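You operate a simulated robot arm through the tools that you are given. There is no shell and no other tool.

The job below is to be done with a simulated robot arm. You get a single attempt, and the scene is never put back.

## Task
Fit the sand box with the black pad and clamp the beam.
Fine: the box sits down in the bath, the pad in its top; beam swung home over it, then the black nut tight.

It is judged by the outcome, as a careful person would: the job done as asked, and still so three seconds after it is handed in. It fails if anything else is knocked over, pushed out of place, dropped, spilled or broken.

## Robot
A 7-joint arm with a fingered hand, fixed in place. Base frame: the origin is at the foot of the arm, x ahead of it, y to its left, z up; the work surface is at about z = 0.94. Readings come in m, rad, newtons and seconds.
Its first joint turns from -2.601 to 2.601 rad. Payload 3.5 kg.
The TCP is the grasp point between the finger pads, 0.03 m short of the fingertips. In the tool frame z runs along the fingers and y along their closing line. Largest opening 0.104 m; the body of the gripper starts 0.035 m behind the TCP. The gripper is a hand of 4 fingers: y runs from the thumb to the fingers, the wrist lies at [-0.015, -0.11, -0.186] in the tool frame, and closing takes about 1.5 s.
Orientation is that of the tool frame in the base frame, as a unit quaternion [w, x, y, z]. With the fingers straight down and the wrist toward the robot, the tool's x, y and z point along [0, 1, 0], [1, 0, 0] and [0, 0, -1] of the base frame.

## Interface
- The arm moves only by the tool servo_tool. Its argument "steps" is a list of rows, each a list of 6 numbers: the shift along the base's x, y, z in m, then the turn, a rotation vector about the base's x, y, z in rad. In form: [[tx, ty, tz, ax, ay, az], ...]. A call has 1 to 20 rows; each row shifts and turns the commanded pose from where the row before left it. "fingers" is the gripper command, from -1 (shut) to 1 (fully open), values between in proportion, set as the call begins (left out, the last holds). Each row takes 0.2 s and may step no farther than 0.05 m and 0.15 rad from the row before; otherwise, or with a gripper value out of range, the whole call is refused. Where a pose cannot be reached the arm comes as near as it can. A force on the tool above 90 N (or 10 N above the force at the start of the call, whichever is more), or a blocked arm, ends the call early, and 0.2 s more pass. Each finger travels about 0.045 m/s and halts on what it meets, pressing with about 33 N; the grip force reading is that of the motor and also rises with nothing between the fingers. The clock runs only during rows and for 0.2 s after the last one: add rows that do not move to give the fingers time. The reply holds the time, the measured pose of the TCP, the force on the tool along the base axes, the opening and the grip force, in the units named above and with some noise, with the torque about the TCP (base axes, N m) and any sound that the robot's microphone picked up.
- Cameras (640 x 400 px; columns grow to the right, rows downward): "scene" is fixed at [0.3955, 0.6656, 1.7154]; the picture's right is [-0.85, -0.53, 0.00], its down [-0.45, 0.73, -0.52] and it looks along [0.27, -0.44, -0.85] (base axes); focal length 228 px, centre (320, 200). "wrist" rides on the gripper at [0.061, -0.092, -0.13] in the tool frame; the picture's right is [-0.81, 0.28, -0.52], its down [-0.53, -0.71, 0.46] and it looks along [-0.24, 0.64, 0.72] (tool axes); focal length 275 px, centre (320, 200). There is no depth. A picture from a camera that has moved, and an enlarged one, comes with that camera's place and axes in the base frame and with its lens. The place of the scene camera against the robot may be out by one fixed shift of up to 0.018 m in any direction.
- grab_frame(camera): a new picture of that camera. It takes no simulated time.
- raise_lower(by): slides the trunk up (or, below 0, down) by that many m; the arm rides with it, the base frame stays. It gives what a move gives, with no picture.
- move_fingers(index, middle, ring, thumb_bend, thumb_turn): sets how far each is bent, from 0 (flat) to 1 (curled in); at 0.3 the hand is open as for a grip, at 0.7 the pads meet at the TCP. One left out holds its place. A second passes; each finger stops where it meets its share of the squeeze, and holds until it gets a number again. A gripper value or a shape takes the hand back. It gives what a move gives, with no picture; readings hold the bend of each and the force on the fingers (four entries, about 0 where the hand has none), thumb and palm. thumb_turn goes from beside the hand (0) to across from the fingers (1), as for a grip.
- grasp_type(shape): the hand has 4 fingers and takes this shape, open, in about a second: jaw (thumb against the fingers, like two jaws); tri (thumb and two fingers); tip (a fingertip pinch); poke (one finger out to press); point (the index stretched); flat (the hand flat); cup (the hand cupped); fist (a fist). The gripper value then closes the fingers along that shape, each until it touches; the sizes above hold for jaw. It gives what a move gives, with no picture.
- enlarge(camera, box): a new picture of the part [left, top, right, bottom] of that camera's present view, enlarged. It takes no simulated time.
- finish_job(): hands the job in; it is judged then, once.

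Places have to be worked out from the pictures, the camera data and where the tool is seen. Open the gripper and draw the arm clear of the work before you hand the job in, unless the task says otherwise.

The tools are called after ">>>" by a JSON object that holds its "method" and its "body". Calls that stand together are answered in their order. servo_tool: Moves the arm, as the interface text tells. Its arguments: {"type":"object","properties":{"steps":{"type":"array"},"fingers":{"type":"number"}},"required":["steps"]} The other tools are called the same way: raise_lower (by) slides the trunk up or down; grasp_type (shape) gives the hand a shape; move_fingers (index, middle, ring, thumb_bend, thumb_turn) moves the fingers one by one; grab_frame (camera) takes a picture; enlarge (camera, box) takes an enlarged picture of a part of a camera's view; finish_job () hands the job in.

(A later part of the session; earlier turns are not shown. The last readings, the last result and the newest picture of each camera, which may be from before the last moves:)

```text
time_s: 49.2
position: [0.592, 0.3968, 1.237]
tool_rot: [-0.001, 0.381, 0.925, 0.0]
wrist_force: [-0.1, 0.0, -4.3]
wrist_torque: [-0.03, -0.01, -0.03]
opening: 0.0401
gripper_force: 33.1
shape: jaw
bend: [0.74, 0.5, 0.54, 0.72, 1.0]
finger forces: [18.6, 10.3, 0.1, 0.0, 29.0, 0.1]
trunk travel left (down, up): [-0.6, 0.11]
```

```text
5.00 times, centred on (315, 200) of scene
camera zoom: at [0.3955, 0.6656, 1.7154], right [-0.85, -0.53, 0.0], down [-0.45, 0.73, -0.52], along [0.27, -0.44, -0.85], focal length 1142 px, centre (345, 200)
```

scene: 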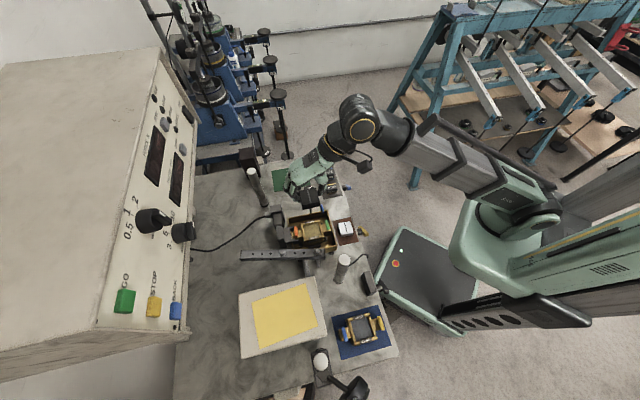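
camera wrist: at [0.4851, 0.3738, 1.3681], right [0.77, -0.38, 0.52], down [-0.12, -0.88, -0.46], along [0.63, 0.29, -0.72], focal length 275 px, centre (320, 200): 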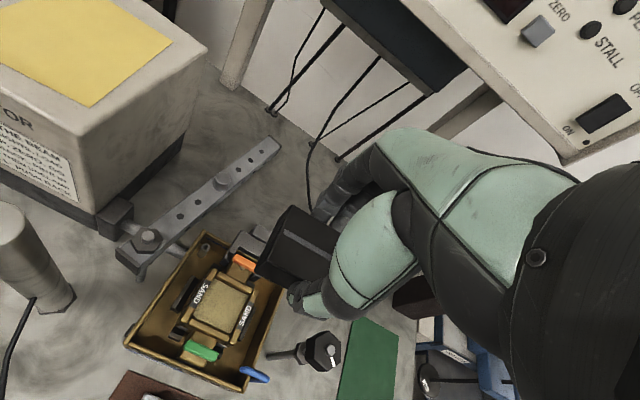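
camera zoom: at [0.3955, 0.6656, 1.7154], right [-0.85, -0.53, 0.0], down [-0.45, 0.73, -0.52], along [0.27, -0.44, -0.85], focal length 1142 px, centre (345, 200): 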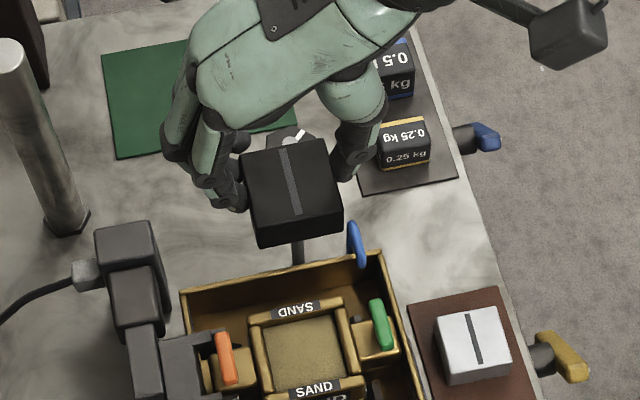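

Pad and recess compare as needing a shift of about (-4.5, +0.4) mm. I'll apply that and lower to where the pad's underside is about 25 mm above the box top, then refine visually.

>>> {"method": "servo_tool", "body": {"steps": [[-0.0045, 0.0004, -0.03, 0, 0, 0], [0, 0, -0.035, 0, 0, 0], [0, 0, -0.035, 0, 0, 0], [0, 0, -0.03, 0, 0, 0], [0, 0, -0.015, 0, 0, 0], [0, 0, 0, 0, 0, 0]]}}

>>> {"method": "enlarge", "body": {"camera": "wrist", "box": [200, 180, 340, 340]}}

>>> {"method": "enlarge", "body": {"camera": "scene", "box": [280, 190, 350, 250]}}

```text
time_s: 50.6
position: [0.5863, 0.399, 1.0919]
tool_rot: [0.0, 0.382, 0.924, 0.0]
wrist_force: [0.3, 0.0, -4.1]
wrist_torque: [-0.03, -0.02, -0.02]
opening: 0.0402
gripper_force: 32.9
shape: jaw
bend: [0.74, 0.5, 0.54, 0.72, 1.0]
finger forces: [18.6, 10.4, 0.0, 0.1, 29.1, 0.0]
trunk travel left (down, up): [-0.6, 0.11]
```

```text
2.50 times, centred on (270, 260) of wrist
camera zoom: at [0.4794, 0.3771, 1.2222], right [0.77, -0.38, 0.52], down [-0.12, -0.88, -0.46], along [0.63, 0.29, -0.72], focal length 688 px, centre (445, 50)
```

zoom: 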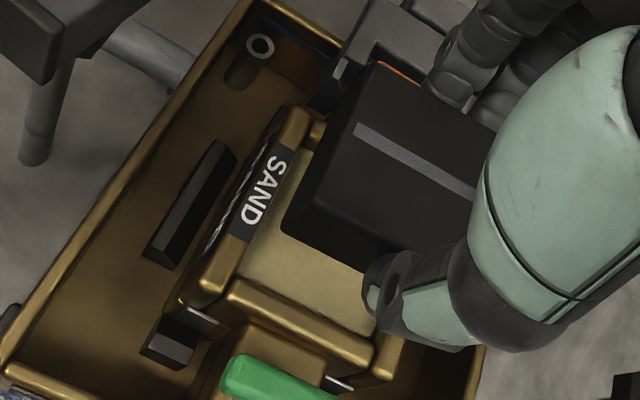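

```text
6.67 times, centred on (315, 220) of scene
camera zoom: at [0.3955, 0.6656, 1.7154], right [-0.85, -0.53, 0.0], down [-0.45, 0.73, -0.52], along [0.27, -0.44, -0.85], focal length 1523 px, centre (353, 67)
```

zoom: 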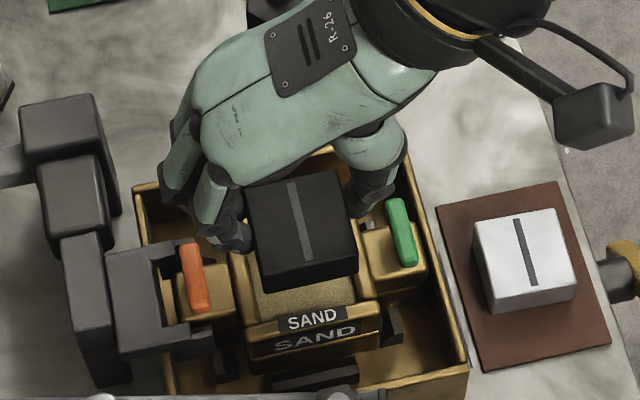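

The pad hovers just over the recess. I'll zoom in tightly from both cameras to determine the remaining offset.

>>> {"method": "enlarge", "body": {"camera": "scene", "box": [298, 208, 338, 240]}}

>>> {"method": "enlarge", "body": {"camera": "wrist", "box": [230, 200, 320, 310]}}

```text
12.50 times, centred on (318, 224) of scene
camera zoom: at [0.3955, 0.6656, 1.7154], right [-0.85, -0.53, 0.0], down [-0.45, 0.73, -0.52], along [0.27, -0.44, -0.85], focal length 2856 px, centre (345, -100)
```

zoom: 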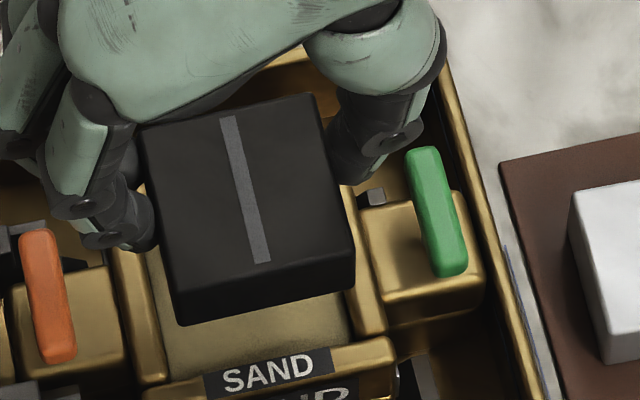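

```text
3.64 times, centred on (275, 255) of wrist
camera zoom: at [0.4794, 0.3771, 1.2222], right [0.77, -0.38, 0.52], down [-0.12, -0.88, -0.46], along [0.63, 0.29, -0.72], focal length 1001 px, centre (484, 0)
```

zoom: 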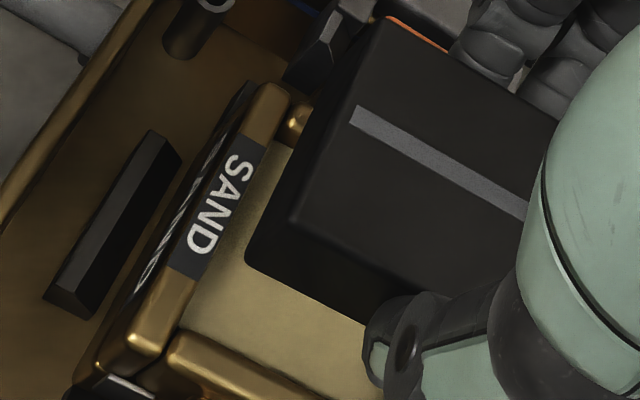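

The two views disagree unless the pad's underside is only ≈35 mm below TCP, meaning the fingertips reach to the pad's bottom edge; they'd hit the box walls before the pad enters. I'll take the pad back to the motor housing and regrip it higher up, by its top edge only.

>>> {"method": "servo_tool", "body": {"steps": [[0, 0, 0.035, 0, 0, 0], [0, 0, 0.04, 0, 0, 0], [0, 0, 0.04, 0, 0, 0], [0, 0, 0.03, 0, 0, 0], [-0.0075, 0.0145, 0, 0, 0, 0.0065], [-0.0145, 0.0345, 0, 0, 0, 0.0142], [-0.0145, 0.0345, 0, 0, 0, 0.0142], [-0.0145, 0.0345, 0, 0, 0, 0.0142], [-0.0145, 0.0345, 0, 0, 0, 0.0142], [-0.0145, 0.0345, 0, 0, 0, 0.0142], [-0.0145, 0.0345, 0, 0, 0, 0.0142], [-0.004, 0.0141, 0, 0, 0, 0], [0, 0, 0, 0, 0, 0]]}}

>>> {"method": "grab_frame", "body": {"camera": "wrist"}}

>>> {"method": "enlarge", "body": {"camera": "scene", "box": [240, 260, 350, 350]}}

```text
time_s: 53.4
position: [0.4896, 0.6321, 1.2379]
tool_rot: [0.001, 0.339, 0.941, 0.0]
wrist_force: [-0.7, 0.6, -4.3]
wrist_torque: [0.02, -0.02, 0.0]
opening: 0.0399
gripper_force: 32.8
shape: jaw
bend: [0.74, 0.5, 0.54, 0.73, 1.0]
finger forces: [18.5, 10.5, 0.0, 0.0, 29.0, 0.0]
trunk travel left (down, up): [-0.6, 0.11]
```

```text
taken
camera wrist: at [0.3851, 0.6001, 1.3685], right [0.8, -0.3, 0.52], down [-0.04, -0.89, -0.46], along [0.6, 0.34, -0.72], focal length 275 px, centre (320, 200)
```

wrist: 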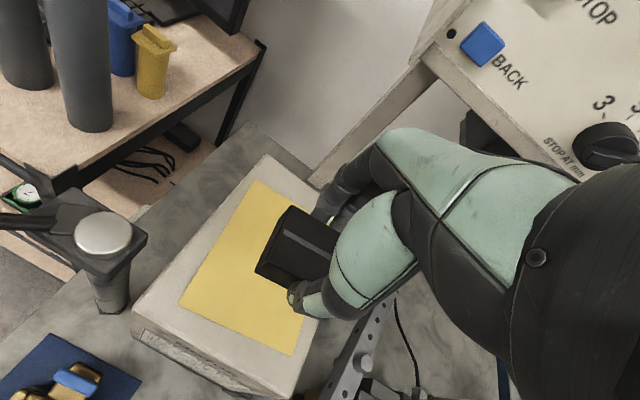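

```text
4.44 times, centred on (295, 305) of scene
camera zoom: at [0.3955, 0.6656, 1.7154], right [-0.85, -0.53, 0.0], down [-0.45, 0.73, -0.52], along [0.27, -0.44, -0.85], focal length 1016 px, centre (431, -267)
```

zoom: 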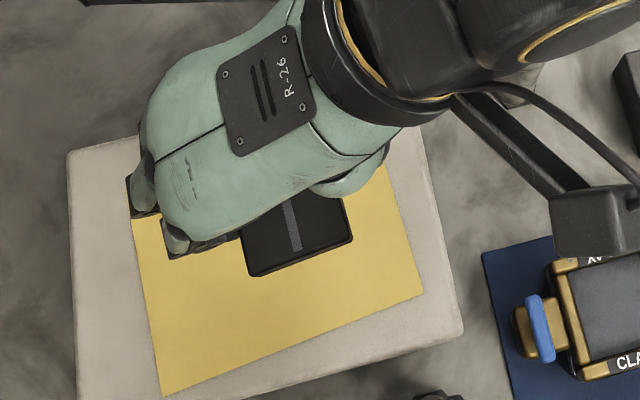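

Over the yellow mat again. Lowering until the pad rests on it (pick height was about 54 mm lower).

>>> {"method": "servo_tool", "body": {"steps": [[0, 0, -0.02, 0, 0, 0], [0, 0, -0.018, 0, 0, 0], [0, 0, -0.01, 0, 0, 0], [0, 0, -0.003, 0, 0, 0], [0, 0, -0.002, 0, 0, 0], [0, 0, 0, 0, 0, 0]]}}

```text
time_s: 54.8
position: [0.4886, 0.6329, 1.1849]
tool_rot: [0.0, 0.339, 0.941, 0.0]
wrist_force: [-0.1, 0.8, -4.3]
wrist_torque: [0.04, -0.02, -0.03]
opening: 0.04
gripper_force: 33.0
shape: jaw
bend: [0.74, 0.5, 0.54, 0.73, 1.0]
finger forces: [18.7, 10.4, 0.0, 0.0, 29.0, 0.0]
trunk travel left (down, up): [-0.6, 0.11]
```

No contact yet (still -4.3 N). I'll inch down further in 1 mm steps.

>>> {"method": "servo_tool", "body": {"steps": [[0, 0, -0.001, 0, 0, 0], [0, 0, -0.001, 0, 0, 0], [0, 0, 0, 0, 0, 0]]}}

```text
time_s: 55.6
position: [0.4893, 0.6329, 1.1833]
tool_rot: [0.0, 0.339, 0.941, 0.0]
wrist_force: [0.0, -0.5, -1.6]
wrist_torque: [0.07, -0.05, 0.04]
opening: 0.0399
gripper_force: 32.8
shape: jaw
bend: [0.74, 0.5, 0.54, 0.73, 1.0]
finger forces: [18.9, 10.1, 0.0, 0.0, 29.1, 0.0]
trunk travel left (down, up): [-0.6, 0.11]
```

The mat now carries most of the pad's weight. I'll open slightly, raise 13 mm, and look at how the fingertips overlap the pad.

>>> {"method": "servo_tool", "body": {"steps": [[0, 0, 0, 0, 0, 0], [0, 0, 0, 0, 0, 0], [0, 0, 0, 0, 0, 0], [0, 0, 0, 0, 0, 0]], "fingers": 0.3}}

>>> {"method": "servo_tool", "body": {"steps": [[0, 0, 0.004, 0, 0, 0], [0, 0, 0.005, 0, 0, 0], [0, 0, 0.004, 0, 0, 0], [0, 0, 0, 0, 0, 0]]}}

>>> {"method": "enlarge", "body": {"camera": "wrist", "box": [230, 180, 370, 340]}}

>>> {"method": "enlarge", "body": {"camera": "scene", "box": [260, 270, 330, 330]}}

```text
time_s: 56.6
position: [0.4874, 0.632, 1.183]
tool_rot: [-0.001, 0.339, 0.941, 0.0]
wrist_force: [0.2, 0.3, -0.5]
wrist_torque: [0.0, 0.01, 0.02]
opening: 0.0673
gripper_force: 0.0
shape: jaw
bend: [0.28, 0.39, 0.36, 0.62, 1.0]
finger forces: [0.1, 0.0, 0.0, 0.0, 0.1, 0.0]
trunk travel left (down, up): [-0.6, 0.11]
```

```text
time_s: 57.6
position: [0.4895, 0.6336, 1.1961]
tool_rot: [0.0, 0.339, 0.941, 0.0]
wrist_force: [-0.8, 0.7, -0.6]
wrist_torque: [0.01, 0.01, -0.01]
opening: 0.0672
gripper_force: 0.0
shape: jaw
bend: [0.28, 0.39, 0.36, 0.62, 1.0]
finger forces: [0.1, 0.1, 0.0, 0.0, 0.1, 0.1]
trunk travel left (down, up): [-0.6, 0.11]
```

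```text
2.50 times, centred on (300, 260) of wrist
camera zoom: at [0.3845, 0.6015, 1.3269], right [0.8, -0.3, 0.52], down [-0.04, -0.89, -0.46], along [0.6, 0.34, -0.72], focal length 688 px, centre (370, 50)
```

zoom: 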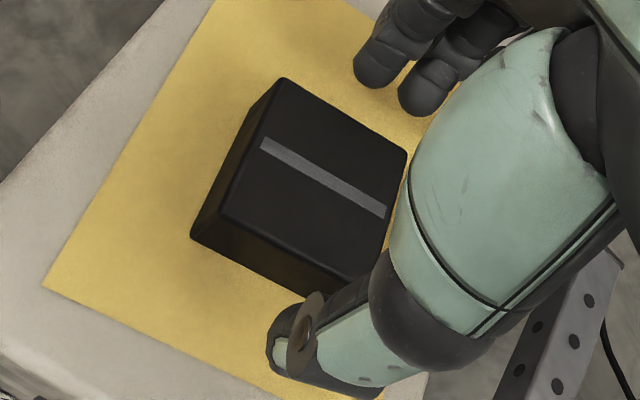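

```text
6.67 times, centred on (295, 300) of scene
camera zoom: at [0.3955, 0.6656, 1.7154], right [-0.85, -0.53, 0.0], down [-0.45, 0.73, -0.52], along [0.27, -0.44, -0.85], focal length 1523 px, centre (487, -467)
```

zoom: 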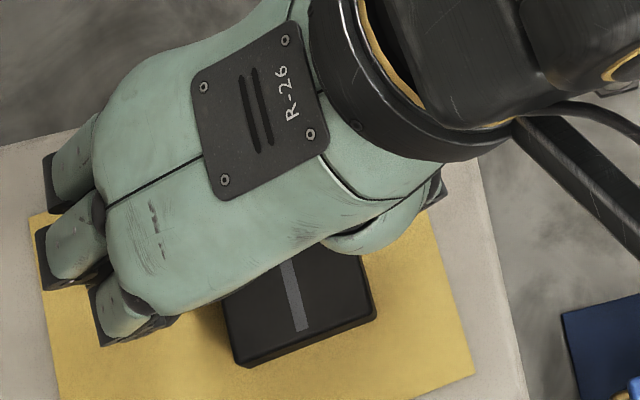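

The pad is fully visible again. I'll shift 3 mm sideways to centre the thumb, lower 4 mm, and close so the fingertips overlap about the top half of the pad.

>>> {"method": "servo_tool", "body": {"steps": [[-0.0023, 0.0019, -0.002, 0, 0, 0], [0, 0, -0.002, 0, 0, 0], [0, 0, 0, 0, 0, 0]]}}

>>> {"method": "servo_tool", "body": {"steps": [[0, 0, 0, 0, 0, 0], [0, 0, 0, 0, 0, 0], [0, 0, 0, 0, 0, 0], [0, 0, 0, 0, 0, 0], [0, 0, 0, 0, 0, 0], [0, 0, 0, 0, 0, 0]], "fingers": -0.3}}

>>> {"method": "enlarge", "body": {"camera": "wrist", "box": [230, 180, 370, 340]}}

```text
time_s: 58.4
position: [0.4859, 0.6357, 1.1917]
tool_rot: [0.0, 0.339, 0.941, 0.0]
wrist_force: [-0.8, -0.1, 0.1]
wrist_torque: [-0.02, 0.0, -0.01]
opening: 0.0673
gripper_force: 0.1
shape: jaw
bend: [0.28, 0.39, 0.36, 0.62, 1.0]
finger forces: [0.0, 0.0, 0.0, 0.0, 0.0, 0.0]
trunk travel left (down, up): [-0.6, 0.11]
```

```text
time_s: 59.8
position: [0.4856, 0.6359, 1.1926]
tool_rot: [0.0, 0.339, 0.941, 0.0]
wrist_force: [-1.0, -0.7, 1.6]
wrist_torque: [-0.14, 0.09, 0.03]
opening: 0.0406
gripper_force: 32.9
shape: jaw
bend: [0.74, 0.48, 0.52, 0.74, 1.0]
finger forces: [17.5, 9.9, 0.1, 0.0, 28.7, 0.0]
trunk travel left (down, up): [-0.6, 0.11]
```

```text
2.50 times, centred on (300, 260) of wrist
camera zoom: at [0.3816, 0.6036, 1.3229], right [0.8, -0.3, 0.52], down [-0.04, -0.89, -0.46], along [0.6, 0.34, -0.72], focal length 688 px, centre (370, 50)
```

zoom: 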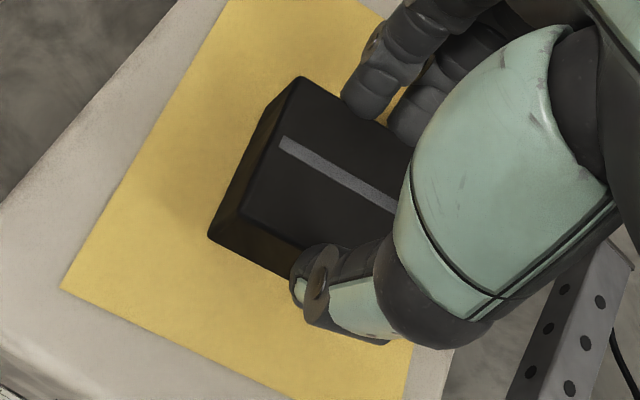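

Gripped again, now about 9 mm higher on the pad. Lifting and checking it stays level.

>>> {"method": "servo_tool", "body": {"steps": [[0, 0, 0.005, 0, 0, 0], [0, 0, 0.01, 0, 0, 0], [0, 0, 0.015, 0, 0, 0], [0, 0, 0.015, 0, 0, 0], [0, 0, 0, 0, 0, 0]]}}

>>> {"method": "enlarge", "body": {"camera": "wrist", "box": [230, 180, 370, 340]}}

>>> {"method": "enlarge", "body": {"camera": "scene", "box": [260, 270, 330, 330]}}

```text
time_s: 61.0
position: [0.4862, 0.6365, 1.2379]
tool_rot: [0.0, 0.338, 0.941, 0.0]
wrist_force: [-0.8, 0.9, -2.8]
wrist_torque: [-0.03, -0.02, 0.03]
opening: 0.0356
gripper_force: 32.9
shape: jaw
bend: [0.74, 0.49, 0.52, 0.76, 1.0]
finger forces: [14.8, 9.6, 0.1, 0.1, 29.6, 0.1]
trunk travel left (down, up): [-0.6, 0.11]
```

```text
2.50 times, centred on (300, 260) of wrist
camera zoom: at [0.3824, 0.6038, 1.3696], right [0.8, -0.3, 0.52], down [-0.04, -0.89, -0.46], along [0.6, 0.34, -0.72], focal length 688 px, centre (370, 50)
```

zoom: 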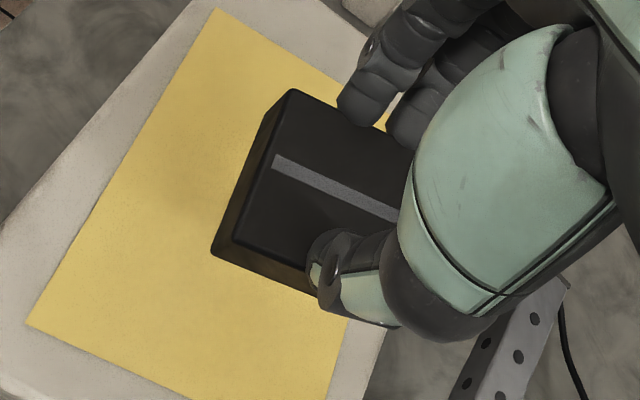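

```text
6.67 times, centred on (295, 300) of scene
camera zoom: at [0.3955, 0.6656, 1.7154], right [-0.85, -0.53, 0.0], down [-0.45, 0.73, -0.52], along [0.27, -0.44, -0.85], focal length 1523 px, centre (487, -467)
```

zoom: 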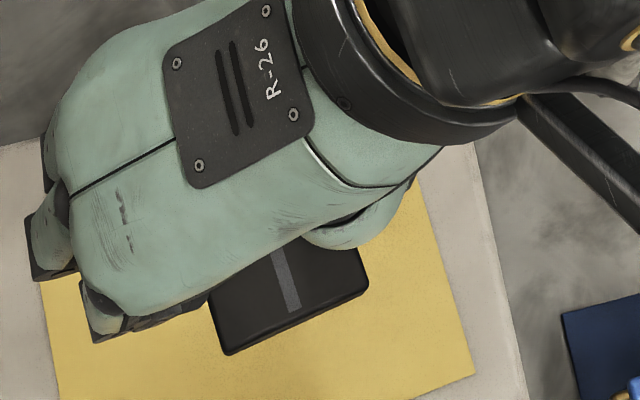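

The pad slipped and tilted a little in this shallow grip (thumb bend rose, opening shrank). I'll set it straight back down on the mat and regrip slightly deeper.

>>> {"method": "servo_tool", "body": {"steps": [[0, 0, -0.015, 0, 0, 0], [0, 0, -0.012, 0, 0, 0], [0, 0, -0.006, 0, 0, 0], [0, 0, -0.003, 0, 0, 0], [0, 0, 0, 0, 0, 0]]}}

>>> {"method": "enlarge", "body": {"camera": "wrist", "box": [230, 180, 370, 340]}}

```text
time_s: 62.2
position: [0.4869, 0.6356, 1.202]
tool_rot: [0.001, 0.338, 0.941, 0.0]
wrist_force: [-0.5, -0.8, -2.8]
wrist_torque: [0.02, -0.04, -0.02]
opening: 0.0356
gripper_force: 33.1
shape: jaw
bend: [0.74, 0.49, 0.52, 0.76, 1.0]
finger forces: [14.8, 9.5, 0.1, 0.1, 29.3, 0.0]
trunk travel left (down, up): [-0.6, 0.11]
```

```text
2.50 times, centred on (300, 260) of wrist
camera zoom: at [0.3825, 0.6032, 1.3333], right [0.8, -0.3, 0.52], down [-0.04, -0.89, -0.45], along [0.6, 0.34, -0.72], focal length 688 px, centre (370, 50)
```

zoom: 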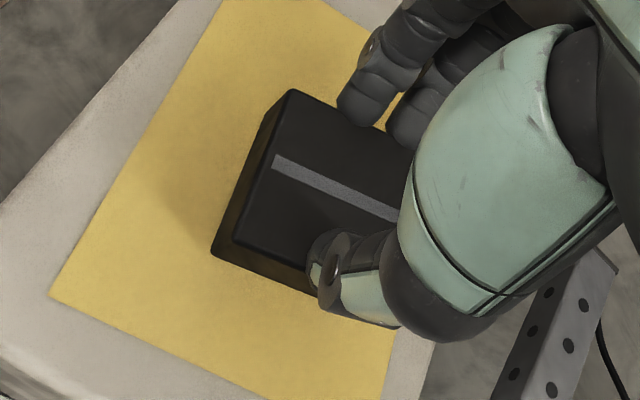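

Still held and not yet touching. Continuing down in 2 mm steps.

>>> {"method": "servo_tool", "body": {"steps": [[0, 0, -0.002, 0, 0, 0], [0, 0, -0.002, 0, 0, 0], [0, 0, -0.002, 0, 0, 0], [0, 0, 0, 0, 0, 0]]}}

```text
time_s: 63.2
position: [0.4881, 0.6366, 1.1972]
tool_rot: [0.0, 0.338, 0.941, 0.001]
wrist_force: [0.2, -0.2, 2.7]
wrist_torque: [-0.07, 0.07, 0.01]
opening: 0.0354
gripper_force: 33.2
shape: jaw
bend: [0.74, 0.49, 0.52, 0.76, 1.0]
finger forces: [15.7, 10.0, 0.0, 0.0, 30.6, 0.1]
trunk travel left (down, up): [-0.6, 0.11]
```

The pad touches the mat. I'll open, then lower to z ≈ 1.188 for a grip between the two previous depths.

>>> {"method": "servo_tool", "body": {"steps": [[0, 0, 0, 0, 0, 0], [0, 0, 0, 0, 0, 0], [0, 0, 0, 0, 0, 0], [0, 0, 0, 0, 0, 0], [0, 0, -0.004, 0, 0, 0], [0, 0, -0.004, 0, 0, 0], [0, 0, 0, 0, 0, 0]], "fingers": 0.3}}

>>> {"method": "enlarge", "body": {"camera": "wrist", "box": [230, 180, 370, 340]}}

>>> {"method": "enlarge", "body": {"camera": "scene", "box": [260, 270, 330, 330]}}

```text
time_s: 64.8
position: [0.4884, 0.6355, 1.1881]
tool_rot: [0.0, 0.339, 0.941, 0.0]
wrist_force: [0.5, 0.6, 0.2]
wrist_torque: [0.0, 0.05, 0.01]
opening: 0.067
gripper_force: 0.1
shape: jaw
bend: [0.28, 0.39, 0.36, 0.62, 1.0]
finger forces: [0.0, 0.0, 0.1, 0.1, 0.1, 0.1]
trunk travel left (down, up): [-0.6, 0.11]
```

```text
2.50 times, centred on (300, 260) of wrist
camera zoom: at [0.3828, 0.6033, 1.3187], right [0.8, -0.3, 0.52], down [-0.04, -0.89, -0.46], along [0.6, 0.34, -0.72], focal length 688 px, centre (370, 50)
```

zoom: 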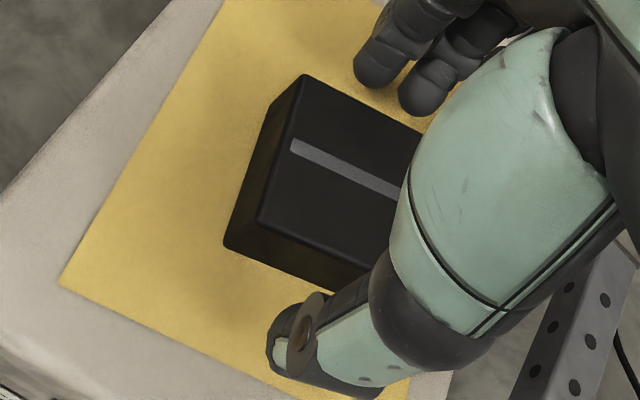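

```text
6.67 times, centred on (295, 300) of scene
camera zoom: at [0.3955, 0.6656, 1.7154], right [-0.85, -0.53, 0.0], down [-0.45, 0.73, -0.52], along [0.27, -0.44, -0.85], focal length 1523 px, centre (487, -467)
```

zoom: 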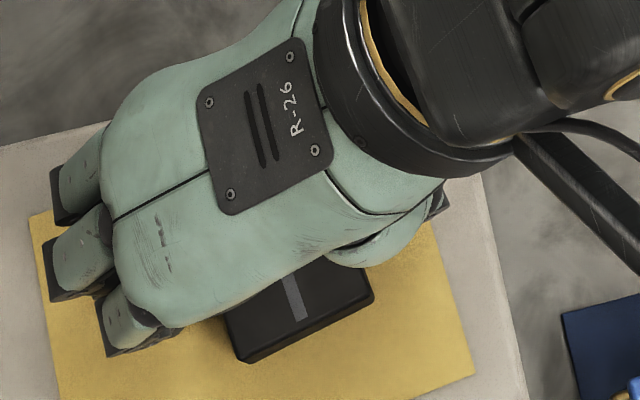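

The pad lies flat but has turned to about 56°. I'll rotate the hand +0.1 rad to match, shift 4 mm to centre on it, and grip at z ≈ 1.187.

>>> {"method": "servo_tool", "body": {"steps": [[0.003, -0.0025, 0, 0, 0, 0.1], [0, 0, -0.0015, 0, 0, 0], [0, 0, 0, 0, 0, 0]]}}

>>> {"method": "enlarge", "body": {"camera": "wrist", "box": [230, 180, 370, 340]}}

```text
time_s: 65.6
position: [0.4896, 0.633, 1.1853]
tool_rot: [0.0, 0.291, 0.957, 0.0]
wrist_force: [-0.6, 1.1, -0.1]
wrist_torque: [0.01, 0.01, -0.03]
opening: 0.0672
gripper_force: 0.1
shape: jaw
bend: [0.28, 0.39, 0.36, 0.62, 1.0]
finger forces: [0.0, 0.0, 0.0, 0.0, 0.0, 0.0]
trunk travel left (down, up): [-0.6, 0.11]
```

```text
2.50 times, centred on (300, 260) of wrist
camera zoom: at [0.3883, 0.5908, 1.3167], right [0.83, -0.22, 0.52], down [0.05, -0.89, -0.46], along [0.56, 0.4, -0.72], focal length 688 px, centre (370, 50)
```

zoom: 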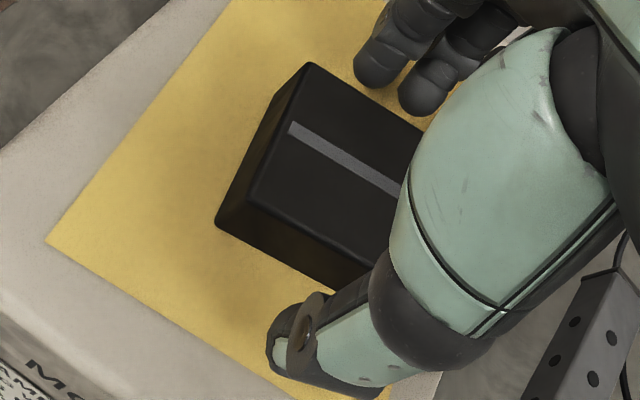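

The hand is now aligned with the pad. Closing.

>>> {"method": "servo_tool", "body": {"steps": [[0, 0, 0, 0, 0, 0], [0, 0, 0, 0, 0, 0], [0, 0, 0, 0, 0, 0], [0, 0, 0, 0, 0, 0], [0, 0, 0, 0, 0, 0], [0, 0, 0, 0, 0, 0]], "fingers": -0.3}}

>>> {"method": "servo_tool", "body": {"steps": [[0, 0, 0.004, 0, 0, 0], [0, 0, 0.004, 0, 0, 0], [0, 0, 0.004, 0, 0, 0], [0, 0, 0, 0, 0, 0]]}}

>>> {"method": "enlarge", "body": {"camera": "wrist", "box": [230, 180, 370, 340]}}

>>> {"method": "enlarge", "body": {"camera": "scene", "box": [260, 270, 330, 330]}}

```text
time_s: 67.0
position: [0.4897, 0.6332, 1.1862]
tool_rot: [-0.001, 0.29, 0.957, -0.001]
wrist_force: [-0.7, -0.3, -0.3]
wrist_torque: [0.0, 0.05, 0.02]
opening: 0.0405
gripper_force: 33.0
shape: jaw
bend: [0.74, 0.49, 0.52, 0.73, 1.0]
finger forces: [18.1, 10.2, 0.1, 0.0, 28.8, 0.0]
trunk travel left (down, up): [-0.6, 0.11]
```

```text
time_s: 68.0
position: [0.4897, 0.6333, 1.1973]
tool_rot: [0.0, 0.291, 0.957, 0.001]
wrist_force: [-0.5, -0.6, -4.0]
wrist_torque: [0.0, 0.02, -0.02]
opening: 0.0404
gripper_force: 33.3
shape: jaw
bend: [0.74, 0.48, 0.52, 0.73, 1.0]
finger forces: [18.3, 10.4, 0.0, 0.0, 28.8, 0.0]
trunk travel left (down, up): [-0.6, 0.11]
```

```text
2.50 times, centred on (300, 260) of wrist
camera zoom: at [0.3887, 0.5916, 1.3284], right [0.83, -0.22, 0.52], down [0.05, -0.89, -0.45], along [0.56, 0.4, -0.72], focal length 688 px, centre (370, 50)
```

zoom: 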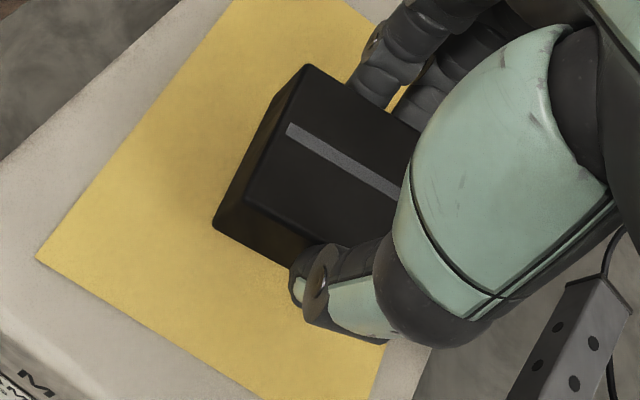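

```text
6.67 times, centred on (295, 300) of scene
camera zoom: at [0.3955, 0.6656, 1.7154], right [-0.85, -0.53, 0.0], down [-0.45, 0.73, -0.52], along [0.27, -0.44, -0.85], focal length 1523 px, centre (487, -467)
```

zoom: 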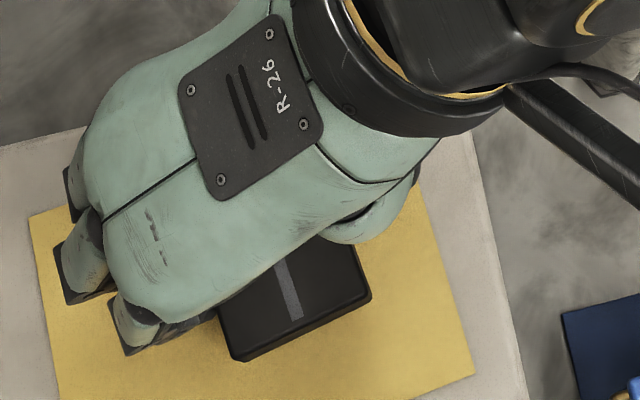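

Stable this time: level, -4.0 N, unchanged opening. Carrying the pad to the bath again at z ≈ 1.238, rotating by -0.185 rad.

>>> {"method": "servo_tool", "body": {"steps": [[0, 0, 0.02, 0, 0, 0], [0, 0, 0.02, 0, 0, 0], [0.0075, -0.02, 0, 0, 0, -0.015], [0.0137, -0.034, 0, 0, 0, -0.028], [0.0137, -0.034, 0, 0, 0, -0.028], [0.0137, -0.034, 0, 0, 0, -0.028], [0.0137, -0.034, 0, 0, 0, -0.028], [0.0137, -0.034, 0, 0, 0, -0.028], [0.0137, -0.034, 0, 0, 0, -0.03], [0.0065, -0.0142, 0, 0, 0, 0], [0, 0, 0, 0, 0, 0]]}}

>>> {"method": "servo_tool", "body": {"steps": [[0, 0, -0.035, 0, 0, 0], [0, 0, -0.035, 0, 0, 0], [0, 0, -0.035, 0, 0, 0], [0, 0, -0.025, 0, 0, 0], [0, 0, -0.01, 0, 0, 0], [0, 0, 0, 0, 0, 0]]}}

>>> {"method": "enlarge", "body": {"camera": "wrist", "box": [200, 180, 340, 340]}}

>>> {"method": "enlarge", "body": {"camera": "scene", "box": [298, 208, 338, 240]}}

```text
time_s: 70.4
position: [0.5865, 0.3916, 1.2397]
tool_rot: [0.0, 0.378, 0.926, 0.0]
wrist_force: [0.1, 0.3, -3.9]
wrist_torque: [-0.02, 0.02, 0.01]
opening: 0.0402
gripper_force: 33.1
shape: jaw
bend: [0.74, 0.48, 0.52, 0.73, 1.0]
finger forces: [18.5, 10.5, 0.0, 0.0, 28.8, 0.0]
trunk travel left (down, up): [-0.6, 0.11]
```

```text
time_s: 71.8
position: [0.5862, 0.3932, 1.0982]
tool_rot: [0.0, 0.377, 0.926, 0.0]
wrist_force: [-1.0, 0.2, -4.9]
wrist_torque: [-0.04, -0.01, -0.02]
opening: 0.0402
gripper_force: 33.0
shape: jaw
bend: [0.74, 0.48, 0.52, 0.73, 1.0]
finger forces: [18.4, 10.5, 0.0, 0.0, 28.7, 0.0]
trunk travel left (down, up): [-0.6, 0.11]
```

```text
2.50 times, centred on (270, 260) of wrist
camera zoom: at [0.4797, 0.3702, 1.229], right [0.77, -0.37, 0.52], down [-0.12, -0.88, -0.46], along [0.62, 0.29, -0.72], focal length 688 px, centre (445, 50)
```

zoom: 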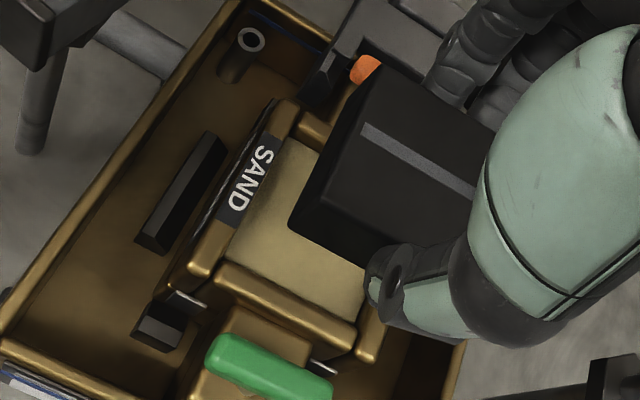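

```text
12.50 times, centred on (318, 224) of scene
camera zoom: at [0.3955, 0.6656, 1.7154], right [-0.85, -0.53, 0.0], down [-0.45, 0.73, -0.52], along [0.27, -0.44, -0.85], focal length 2856 px, centre (345, -100)
```

zoom: 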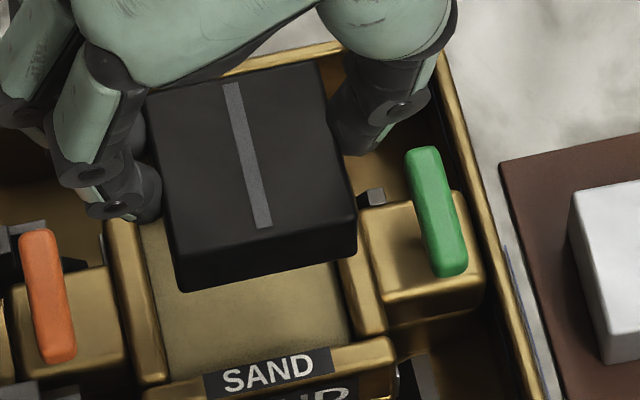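

Reconciling the two views: the pad's underside is about 37 mm below TCP and it needs roughly (+1.4, +5.1) mm. I'll apply this and lower to ~6 mm above the box top for a close check.

>>> {"method": "servo_tool", "body": {"steps": [[0.0014, 0.0051, -0.015, 0, 0, 0], [0, 0, -0.012, 0, 0, 0], [0, 0, -0.008, 0, 0, 0], [0, 0, 0, 0, 0, 0]]}}

>>> {"method": "enlarge", "body": {"camera": "wrist", "box": [220, 190, 320, 300]}}

>>> {"method": "enlarge", "body": {"camera": "scene", "box": [298, 208, 338, 240]}}

```text
time_s: 72.8
position: [0.5875, 0.3987, 1.0631]
tool_rot: [-0.001, 0.378, 0.926, 0.0]
wrist_force: [1.3, -0.2, -3.7]
wrist_torque: [-0.02, -0.02, -0.03]
opening: 0.0403
gripper_force: 32.8
shape: jaw
bend: [0.74, 0.48, 0.52, 0.73, 1.0]
finger forces: [18.4, 10.3, 0.0, 0.0, 28.8, 0.0]
trunk travel left (down, up): [-0.6, 0.11]
```

```text
3.64 times, centred on (270, 245) of wrist
camera zoom: at [0.4804, 0.3754, 1.1933], right [0.77, -0.37, 0.52], down [-0.12, -0.88, -0.46], along [0.62, 0.29, -0.72], focal length 1001 px, centre (502, 36)
```

zoom: 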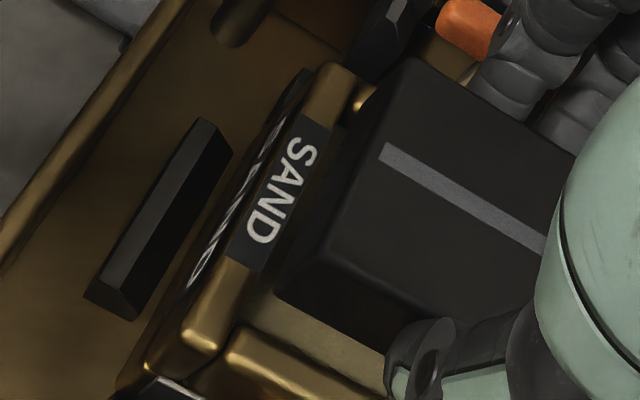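

```text
12.50 times, centred on (318, 224) of scene
camera zoom: at [0.3955, 0.6656, 1.7154], right [-0.85, -0.53, 0.0], down [-0.45, 0.73, -0.52], along [0.27, -0.44, -0.85], focal length 2856 px, centre (345, -100)
```

zoom: 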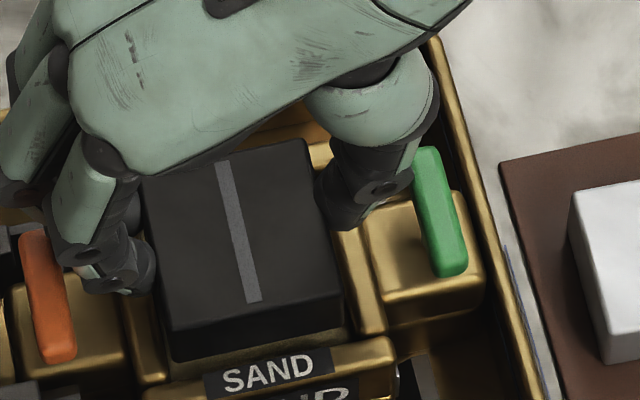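

Close-up alignment is good: yaw matches, with remaining offsets of about 1–2 mm. I'll correct (-0.8, -2.0) mm and lower in small steps into the recess.

>>> {"method": "servo_tool", "body": {"steps": [[-0.0008, -0.002, 0, 0, 0, 0], [0, 0, -0.003, 0, 0, 0], [0, 0, -0.003, 0, 0, 0], [0, 0, -0.002, 0, 0, 0], [0, 0, 0, 0, 0, 0]]}}

>>> {"method": "enlarge", "body": {"camera": "scene", "box": [298, 208, 338, 240]}}

>>> {"method": "enlarge", "body": {"camera": "wrist", "box": [220, 190, 320, 300]}}

```text
time_s: 74.0
position: [0.5874, 0.3986, 1.0533]
tool_rot: [0.001, 0.378, 0.926, 0.0]
wrist_force: [0.1, 0.0, -4.1]
wrist_torque: [0.01, 0.0, 0.0]
opening: 0.0402
gripper_force: 32.6
shape: jaw
bend: [0.74, 0.48, 0.52, 0.73, 1.0]
finger forces: [18.4, 10.3, 0.1, 0.0, 28.8, 0.0]
trunk travel left (down, up): [-0.6, 0.11]
```

```text
12.50 times, centred on (318, 224) of scene
camera zoom: at [0.3955, 0.6656, 1.7154], right [-0.85, -0.53, 0.0], down [-0.45, 0.73, -0.52], along [0.27, -0.44, -0.85], focal length 2856 px, centre (345, -100)
```

zoom: 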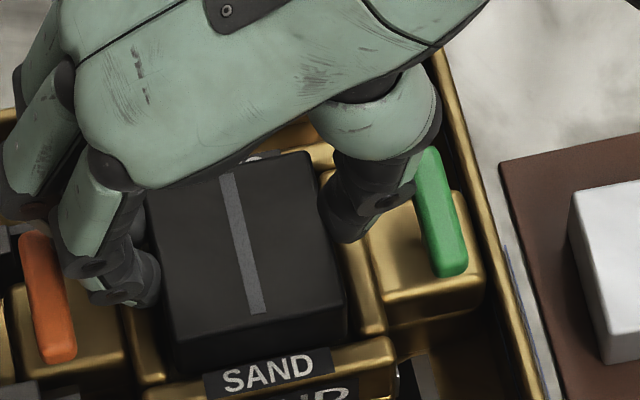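

```text
3.64 times, centred on (270, 245) of wrist
camera zoom: at [0.4798, 0.3748, 1.1854], right [0.77, -0.37, 0.52], down [-0.12, -0.88, -0.46], along [0.63, 0.29, -0.72], focal length 1001 px, centre (502, 36)
```

zoom: 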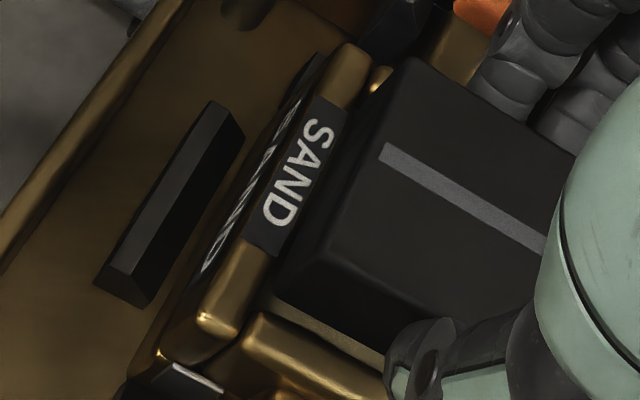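

The pad's lower edge is now level with the wall tops and centred, no contact force yet. Continuing down in 2 mm steps.

>>> {"method": "servo_tool", "body": {"steps": [[0, 0, -0.002, 0, 0, 0], [0, 0, -0.002, 0, 0, 0], [0, 0, 0, 0, 0, 0]]}}

>>> {"method": "enlarge", "body": {"camera": "scene", "box": [298, 208, 338, 240]}}

>>> {"method": "enlarge", "body": {"camera": "wrist", "box": [220, 190, 320, 300]}}

```text
time_s: 74.8
position: [0.5863, 0.3983, 1.0509]
tool_rot: [0.0, 0.378, 0.926, 0.0]
wrist_force: [-0.2, -0.2, -4.3]
wrist_torque: [-0.02, 0.01, 0.03]
opening: 0.0403
gripper_force: 32.9
shape: jaw
bend: [0.74, 0.48, 0.52, 0.73, 1.0]
finger forces: [18.4, 10.4, 0.0, 0.0, 28.8, 0.0]
trunk travel left (down, up): [-0.6, 0.11]
```

```text
12.50 times, centred on (318, 224) of scene
camera zoom: at [0.3955, 0.6656, 1.7154], right [-0.85, -0.53, 0.0], down [-0.45, 0.73, -0.52], along [0.27, -0.44, -0.85], focal length 2856 px, centre (345, -100)
```

zoom: 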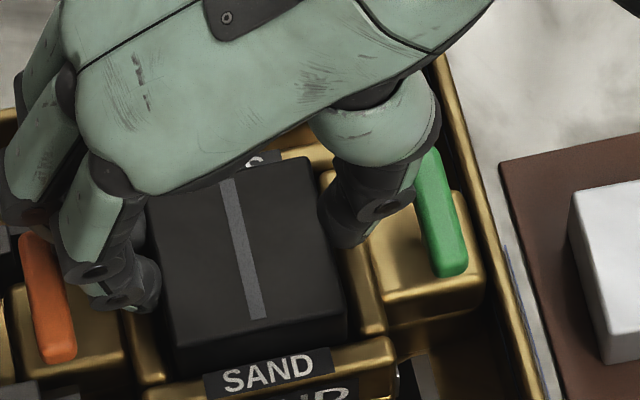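

```text
3.64 times, centred on (270, 245) of wrist
camera zoom: at [0.4799, 0.3748, 1.1819], right [0.77, -0.37, 0.52], down [-0.12, -0.88, -0.46], along [0.63, 0.29, -0.72], focal length 1001 px, centre (502, 36)
```

zoom: 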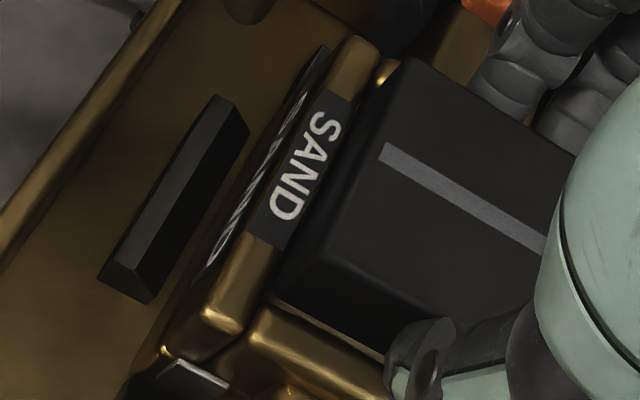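

Still free (-4.3 N). Two more 2 mm steps, watching for contact.

>>> {"method": "servo_tool", "body": {"steps": [[0, 0, -0.002, 0, 0, 0], [0, 0, 0, 0, 0, 0]]}}

>>> {"method": "servo_tool", "body": {"steps": [[0, 0, -0.002, 0, 0, 0], [0, 0, 0, 0, 0, 0]]}}

>>> {"method": "enlarge", "body": {"camera": "scene", "box": [298, 208, 338, 240]}}

>>> {"method": "enlarge", "body": {"camera": "wrist", "box": [220, 190, 340, 320]}}

```text
time_s: 75.4
position: [0.5857, 0.3977, 1.0492]
tool_rot: [0.0, 0.378, 0.926, 0.001]
wrist_force: [-2.0, -1.3, -0.4]
wrist_torque: [0.06, -0.12, 0.02]
opening: 0.0401
gripper_force: 33.2
shape: jaw
bend: [0.74, 0.49, 0.52, 0.73, 1.0]
finger forces: [18.1, 14.9, 0.0, 0.0, 29.2, 0.0]
trunk travel left (down, up): [-0.6, 0.11]
```

```text
time_s: 76.0
position: [0.5862, 0.3969, 1.0479]
tool_rot: [0.0, 0.378, 0.926, 0.0]
wrist_force: [-0.9, -3.3, 8.7]
wrist_torque: [0.14, -0.26, -0.05]
opening: 0.0403
gripper_force: 33.2
shape: jaw
bend: [0.74, 0.49, 0.52, 0.73, 1.0]
finger forces: [18.3, 19.8, 0.0, 0.0, 30.1, 0.1]
trunk travel left (down, up): [-0.6, 0.11]
```

```text
12.50 times, centred on (318, 224) of scene
camera zoom: at [0.3955, 0.6656, 1.7154], right [-0.85, -0.53, 0.0], down [-0.45, 0.73, -0.52], along [0.27, -0.44, -0.85], focal length 2856 px, centre (345, -100)
```

zoom: 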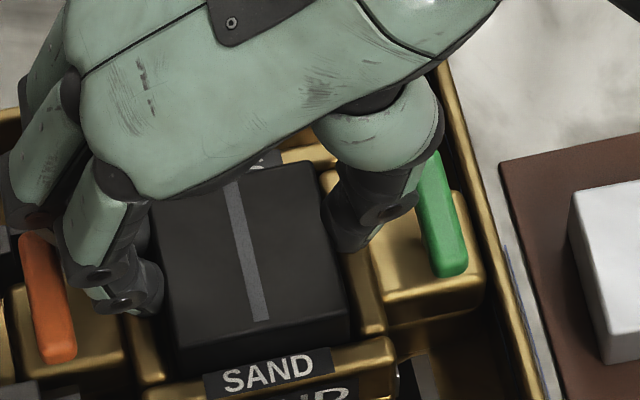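

```text
3.08 times, centred on (280, 255) of wrist
camera zoom: at [0.479, 0.3742, 1.1791], right [0.77, -0.37, 0.52], down [-0.12, -0.88, -0.46], along [0.63, 0.29, -0.72], focal length 847 px, centre (443, 31)
```

zoom: 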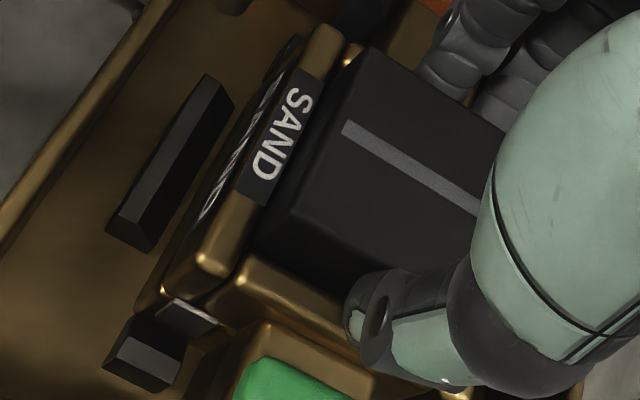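

Contact: the middle fingertip has met the box's fork-side wall with the pad already well inside the recess. I'll raise 1.5 mm to take off the load and open the fingers only slightly to release it.

>>> {"method": "servo_tool", "body": {"steps": [[0, 0, 0.0015, 0, 0, 0], [0, 0, 0, 0, 0, 0]]}}

>>> {"method": "servo_tool", "body": {"steps": [[0, 0, 0, 0, 0, 0], [0, 0, 0, 0, 0, 0], [0, 0, 0, 0, 0, 0], [0, 0, 0, 0, 0, 0]], "fingers": 0.0}}

>>> {"method": "enlarge", "body": {"camera": "scene", "box": [298, 208, 338, 240]}}

>>> {"method": "enlarge", "body": {"camera": "wrist", "box": [220, 190, 340, 320]}}

```text
time_s: 76.6
position: [0.5865, 0.3971, 1.0485]
tool_rot: [0.0, 0.378, 0.926, 0.001]
wrist_force: [-1.7, -3.4, -0.8]
wrist_torque: [0.01, -0.05, -0.09]
opening: 0.0404
gripper_force: 33.3
shape: jaw
bend: [0.74, 0.49, 0.52, 0.73, 1.0]
finger forces: [17.9, 15.4, 0.0, 0.1, 30.1, 0.0]
trunk travel left (down, up): [-0.6, 0.11]
```

```text
time_s: 77.6
position: [0.5858, 0.3978, 1.0491]
tool_rot: [0.0, 0.378, 0.926, 0.0]
wrist_force: [-2.0, -2.5, 1.3]
wrist_torque: [-0.01, -0.03, -0.05]
opening: 0.0502
gripper_force: 0.1
shape: jaw
bend: [0.74, 0.47, 0.41, 0.7, 1.0]
finger forces: [0.1, 4.4, 0.0, 0.0, 0.0, 0.0]
trunk travel left (down, up): [-0.6, 0.11]
```

```text
12.50 times, centred on (318, 224) of scene
camera zoom: at [0.3955, 0.6656, 1.7154], right [-0.85, -0.53, 0.0], down [-0.45, 0.73, -0.52], along [0.27, -0.44, -0.85], focal length 2856 px, centre (345, -100)
```

zoom: 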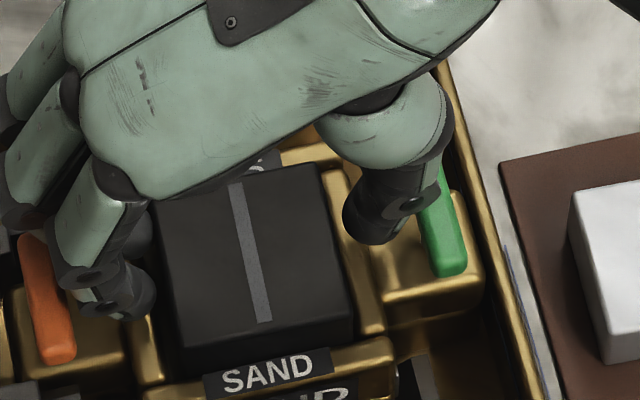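

```text
3.08 times, centred on (280, 255) of wrist
camera zoom: at [0.4789, 0.3746, 1.1803], right [0.77, -0.37, 0.52], down [-0.12, -0.88, -0.46], along [0.63, 0.29, -0.72], focal length 847 px, centre (443, 31)
```

zoom: 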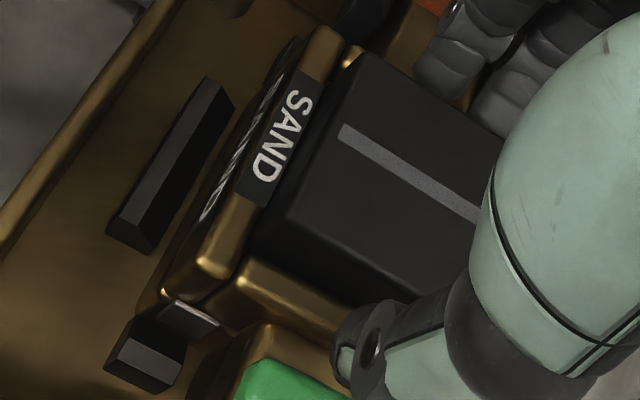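

The fingers have let go (grip force 0). I'll raise a few millimetres and check that the pad stays down.

>>> {"method": "servo_tool", "body": {"steps": [[0, 0, 0.002, 0, 0, 0], [0, 0, 0.003, 0, 0, 0], [0, 0, 0, 0, 0, 0]], "fingers": 0.12}}

>>> {"method": "enlarge", "body": {"camera": "scene", "box": [298, 208, 338, 240]}}

>>> {"method": "enlarge", "body": {"camera": "wrist", "box": [220, 190, 340, 320]}}

```text
time_s: 78.4
position: [0.5856, 0.399, 1.0537]
tool_rot: [-0.001, 0.377, 0.926, 0.0]
wrist_force: [-1.1, -0.4, 0.3]
wrist_torque: [-0.02, 0.02, 0.02]
opening: 0.0576
gripper_force: 0.1
shape: jaw
bend: [0.74, 0.42, 0.39, 0.67, 1.0]
finger forces: [0.1, 0.2, 0.1, 0.0, 0.1, 0.0]
trunk travel left (down, up): [-0.6, 0.11]
```

```text
12.50 times, centred on (318, 224) of scene
camera zoom: at [0.3955, 0.6656, 1.7154], right [-0.85, -0.53, 0.0], down [-0.45, 0.73, -0.52], along [0.27, -0.44, -0.85], focal length 2856 px, centre (345, -100)
```

zoom: 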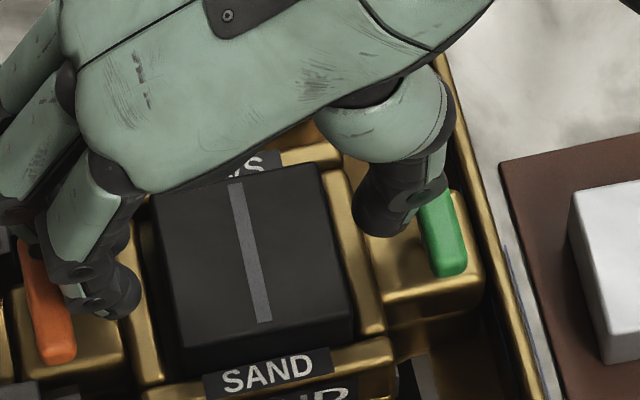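

```text
3.08 times, centred on (280, 255) of wrist
camera zoom: at [0.4793, 0.3752, 1.1842], right [0.77, -0.37, 0.52], down [-0.12, -0.88, -0.46], along [0.63, 0.29, -0.72], focal length 847 px, centre (443, 31)
```

zoom: 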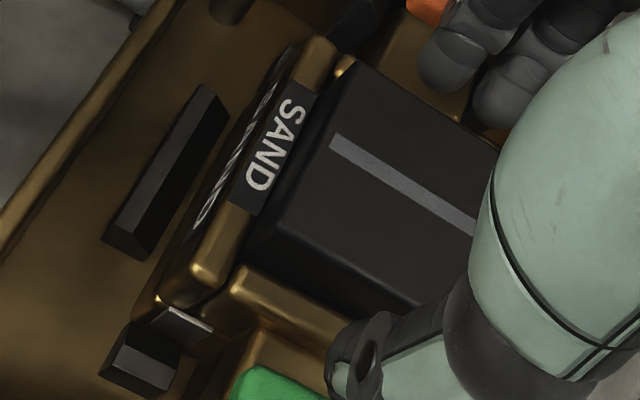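

The pad stayed in the recess. I'll raise the hand straight up and then check how it sits.

>>> {"method": "servo_tool", "body": {"steps": [[0, 0, 0.005, 0, 0, 0], [0, 0, 0.01, 0, 0, 0], [0, 0, 0.02, 0, 0, 0], [0, 0, 0.03, 0, 0, 0], [0, 0, 0.04, 0, 0, 0], [0, 0, 0.04, 0, 0, 0], [0, 0, 0.02, 0, 0, 0]]}}

>>> {"method": "enlarge", "body": {"camera": "wrist", "box": [170, 230, 310, 370]}}

>>> {"method": "enlarge", "body": {"camera": "scene", "box": [290, 205, 345, 250]}}

>>> {"method": "grab_frame", "body": {"camera": "scene"}}

```text
time_s: 80.0
position: [0.5879, 0.3988, 1.2168]
tool_rot: [0.0, 0.379, 0.926, -0.001]
wrist_force: [0.5, 0.2, 1.0]
wrist_torque: [0.0, -0.01, 0.02]
opening: 0.0576
gripper_force: 0.0
shape: jaw
bend: [0.74, 0.42, 0.39, 0.67, 1.0]
finger forces: [0.0, 0.0, 0.0, 0.0, 0.0, 0.0]
trunk travel left (down, up): [-0.6, 0.11]
```

```text
2.86 times, centred on (240, 300) of wrist
camera zoom: at [0.4805, 0.3763, 1.3473], right [0.77, -0.37, 0.52], down [-0.12, -0.88, -0.46], along [0.63, 0.29, -0.72], focal length 786 px, centre (549, -86)
```

zoom: 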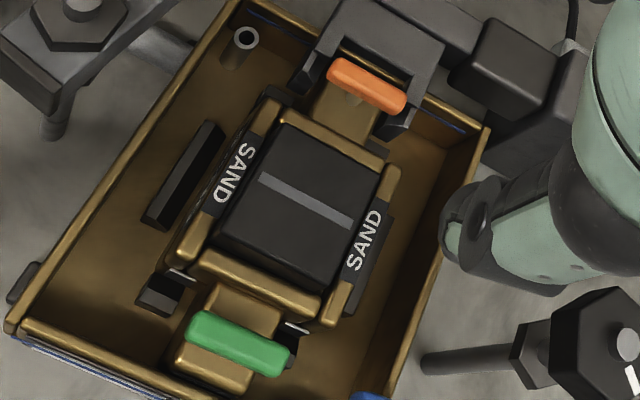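

```text
8.89 times, centred on (318, 228) of scene
camera zoom: at [0.3955, 0.6656, 1.7154], right [-0.85, -0.53, 0.0], down [-0.45, 0.73, -0.52], along [0.27, -0.44, -0.85], focal length 2031 px, centre (342, -44)
```

zoom: 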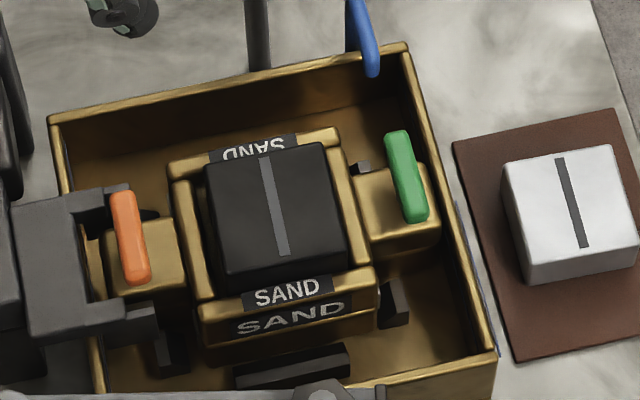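

```text
taken
```

scene: 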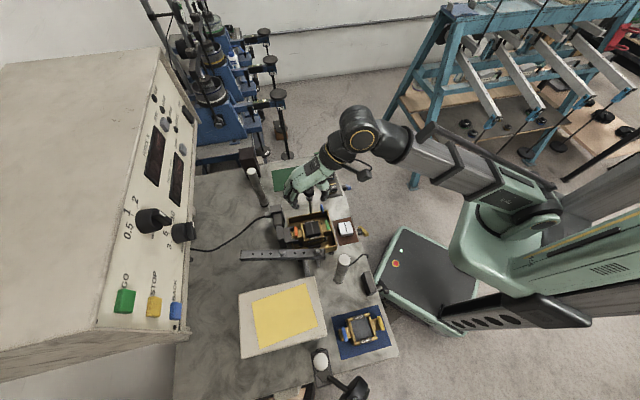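

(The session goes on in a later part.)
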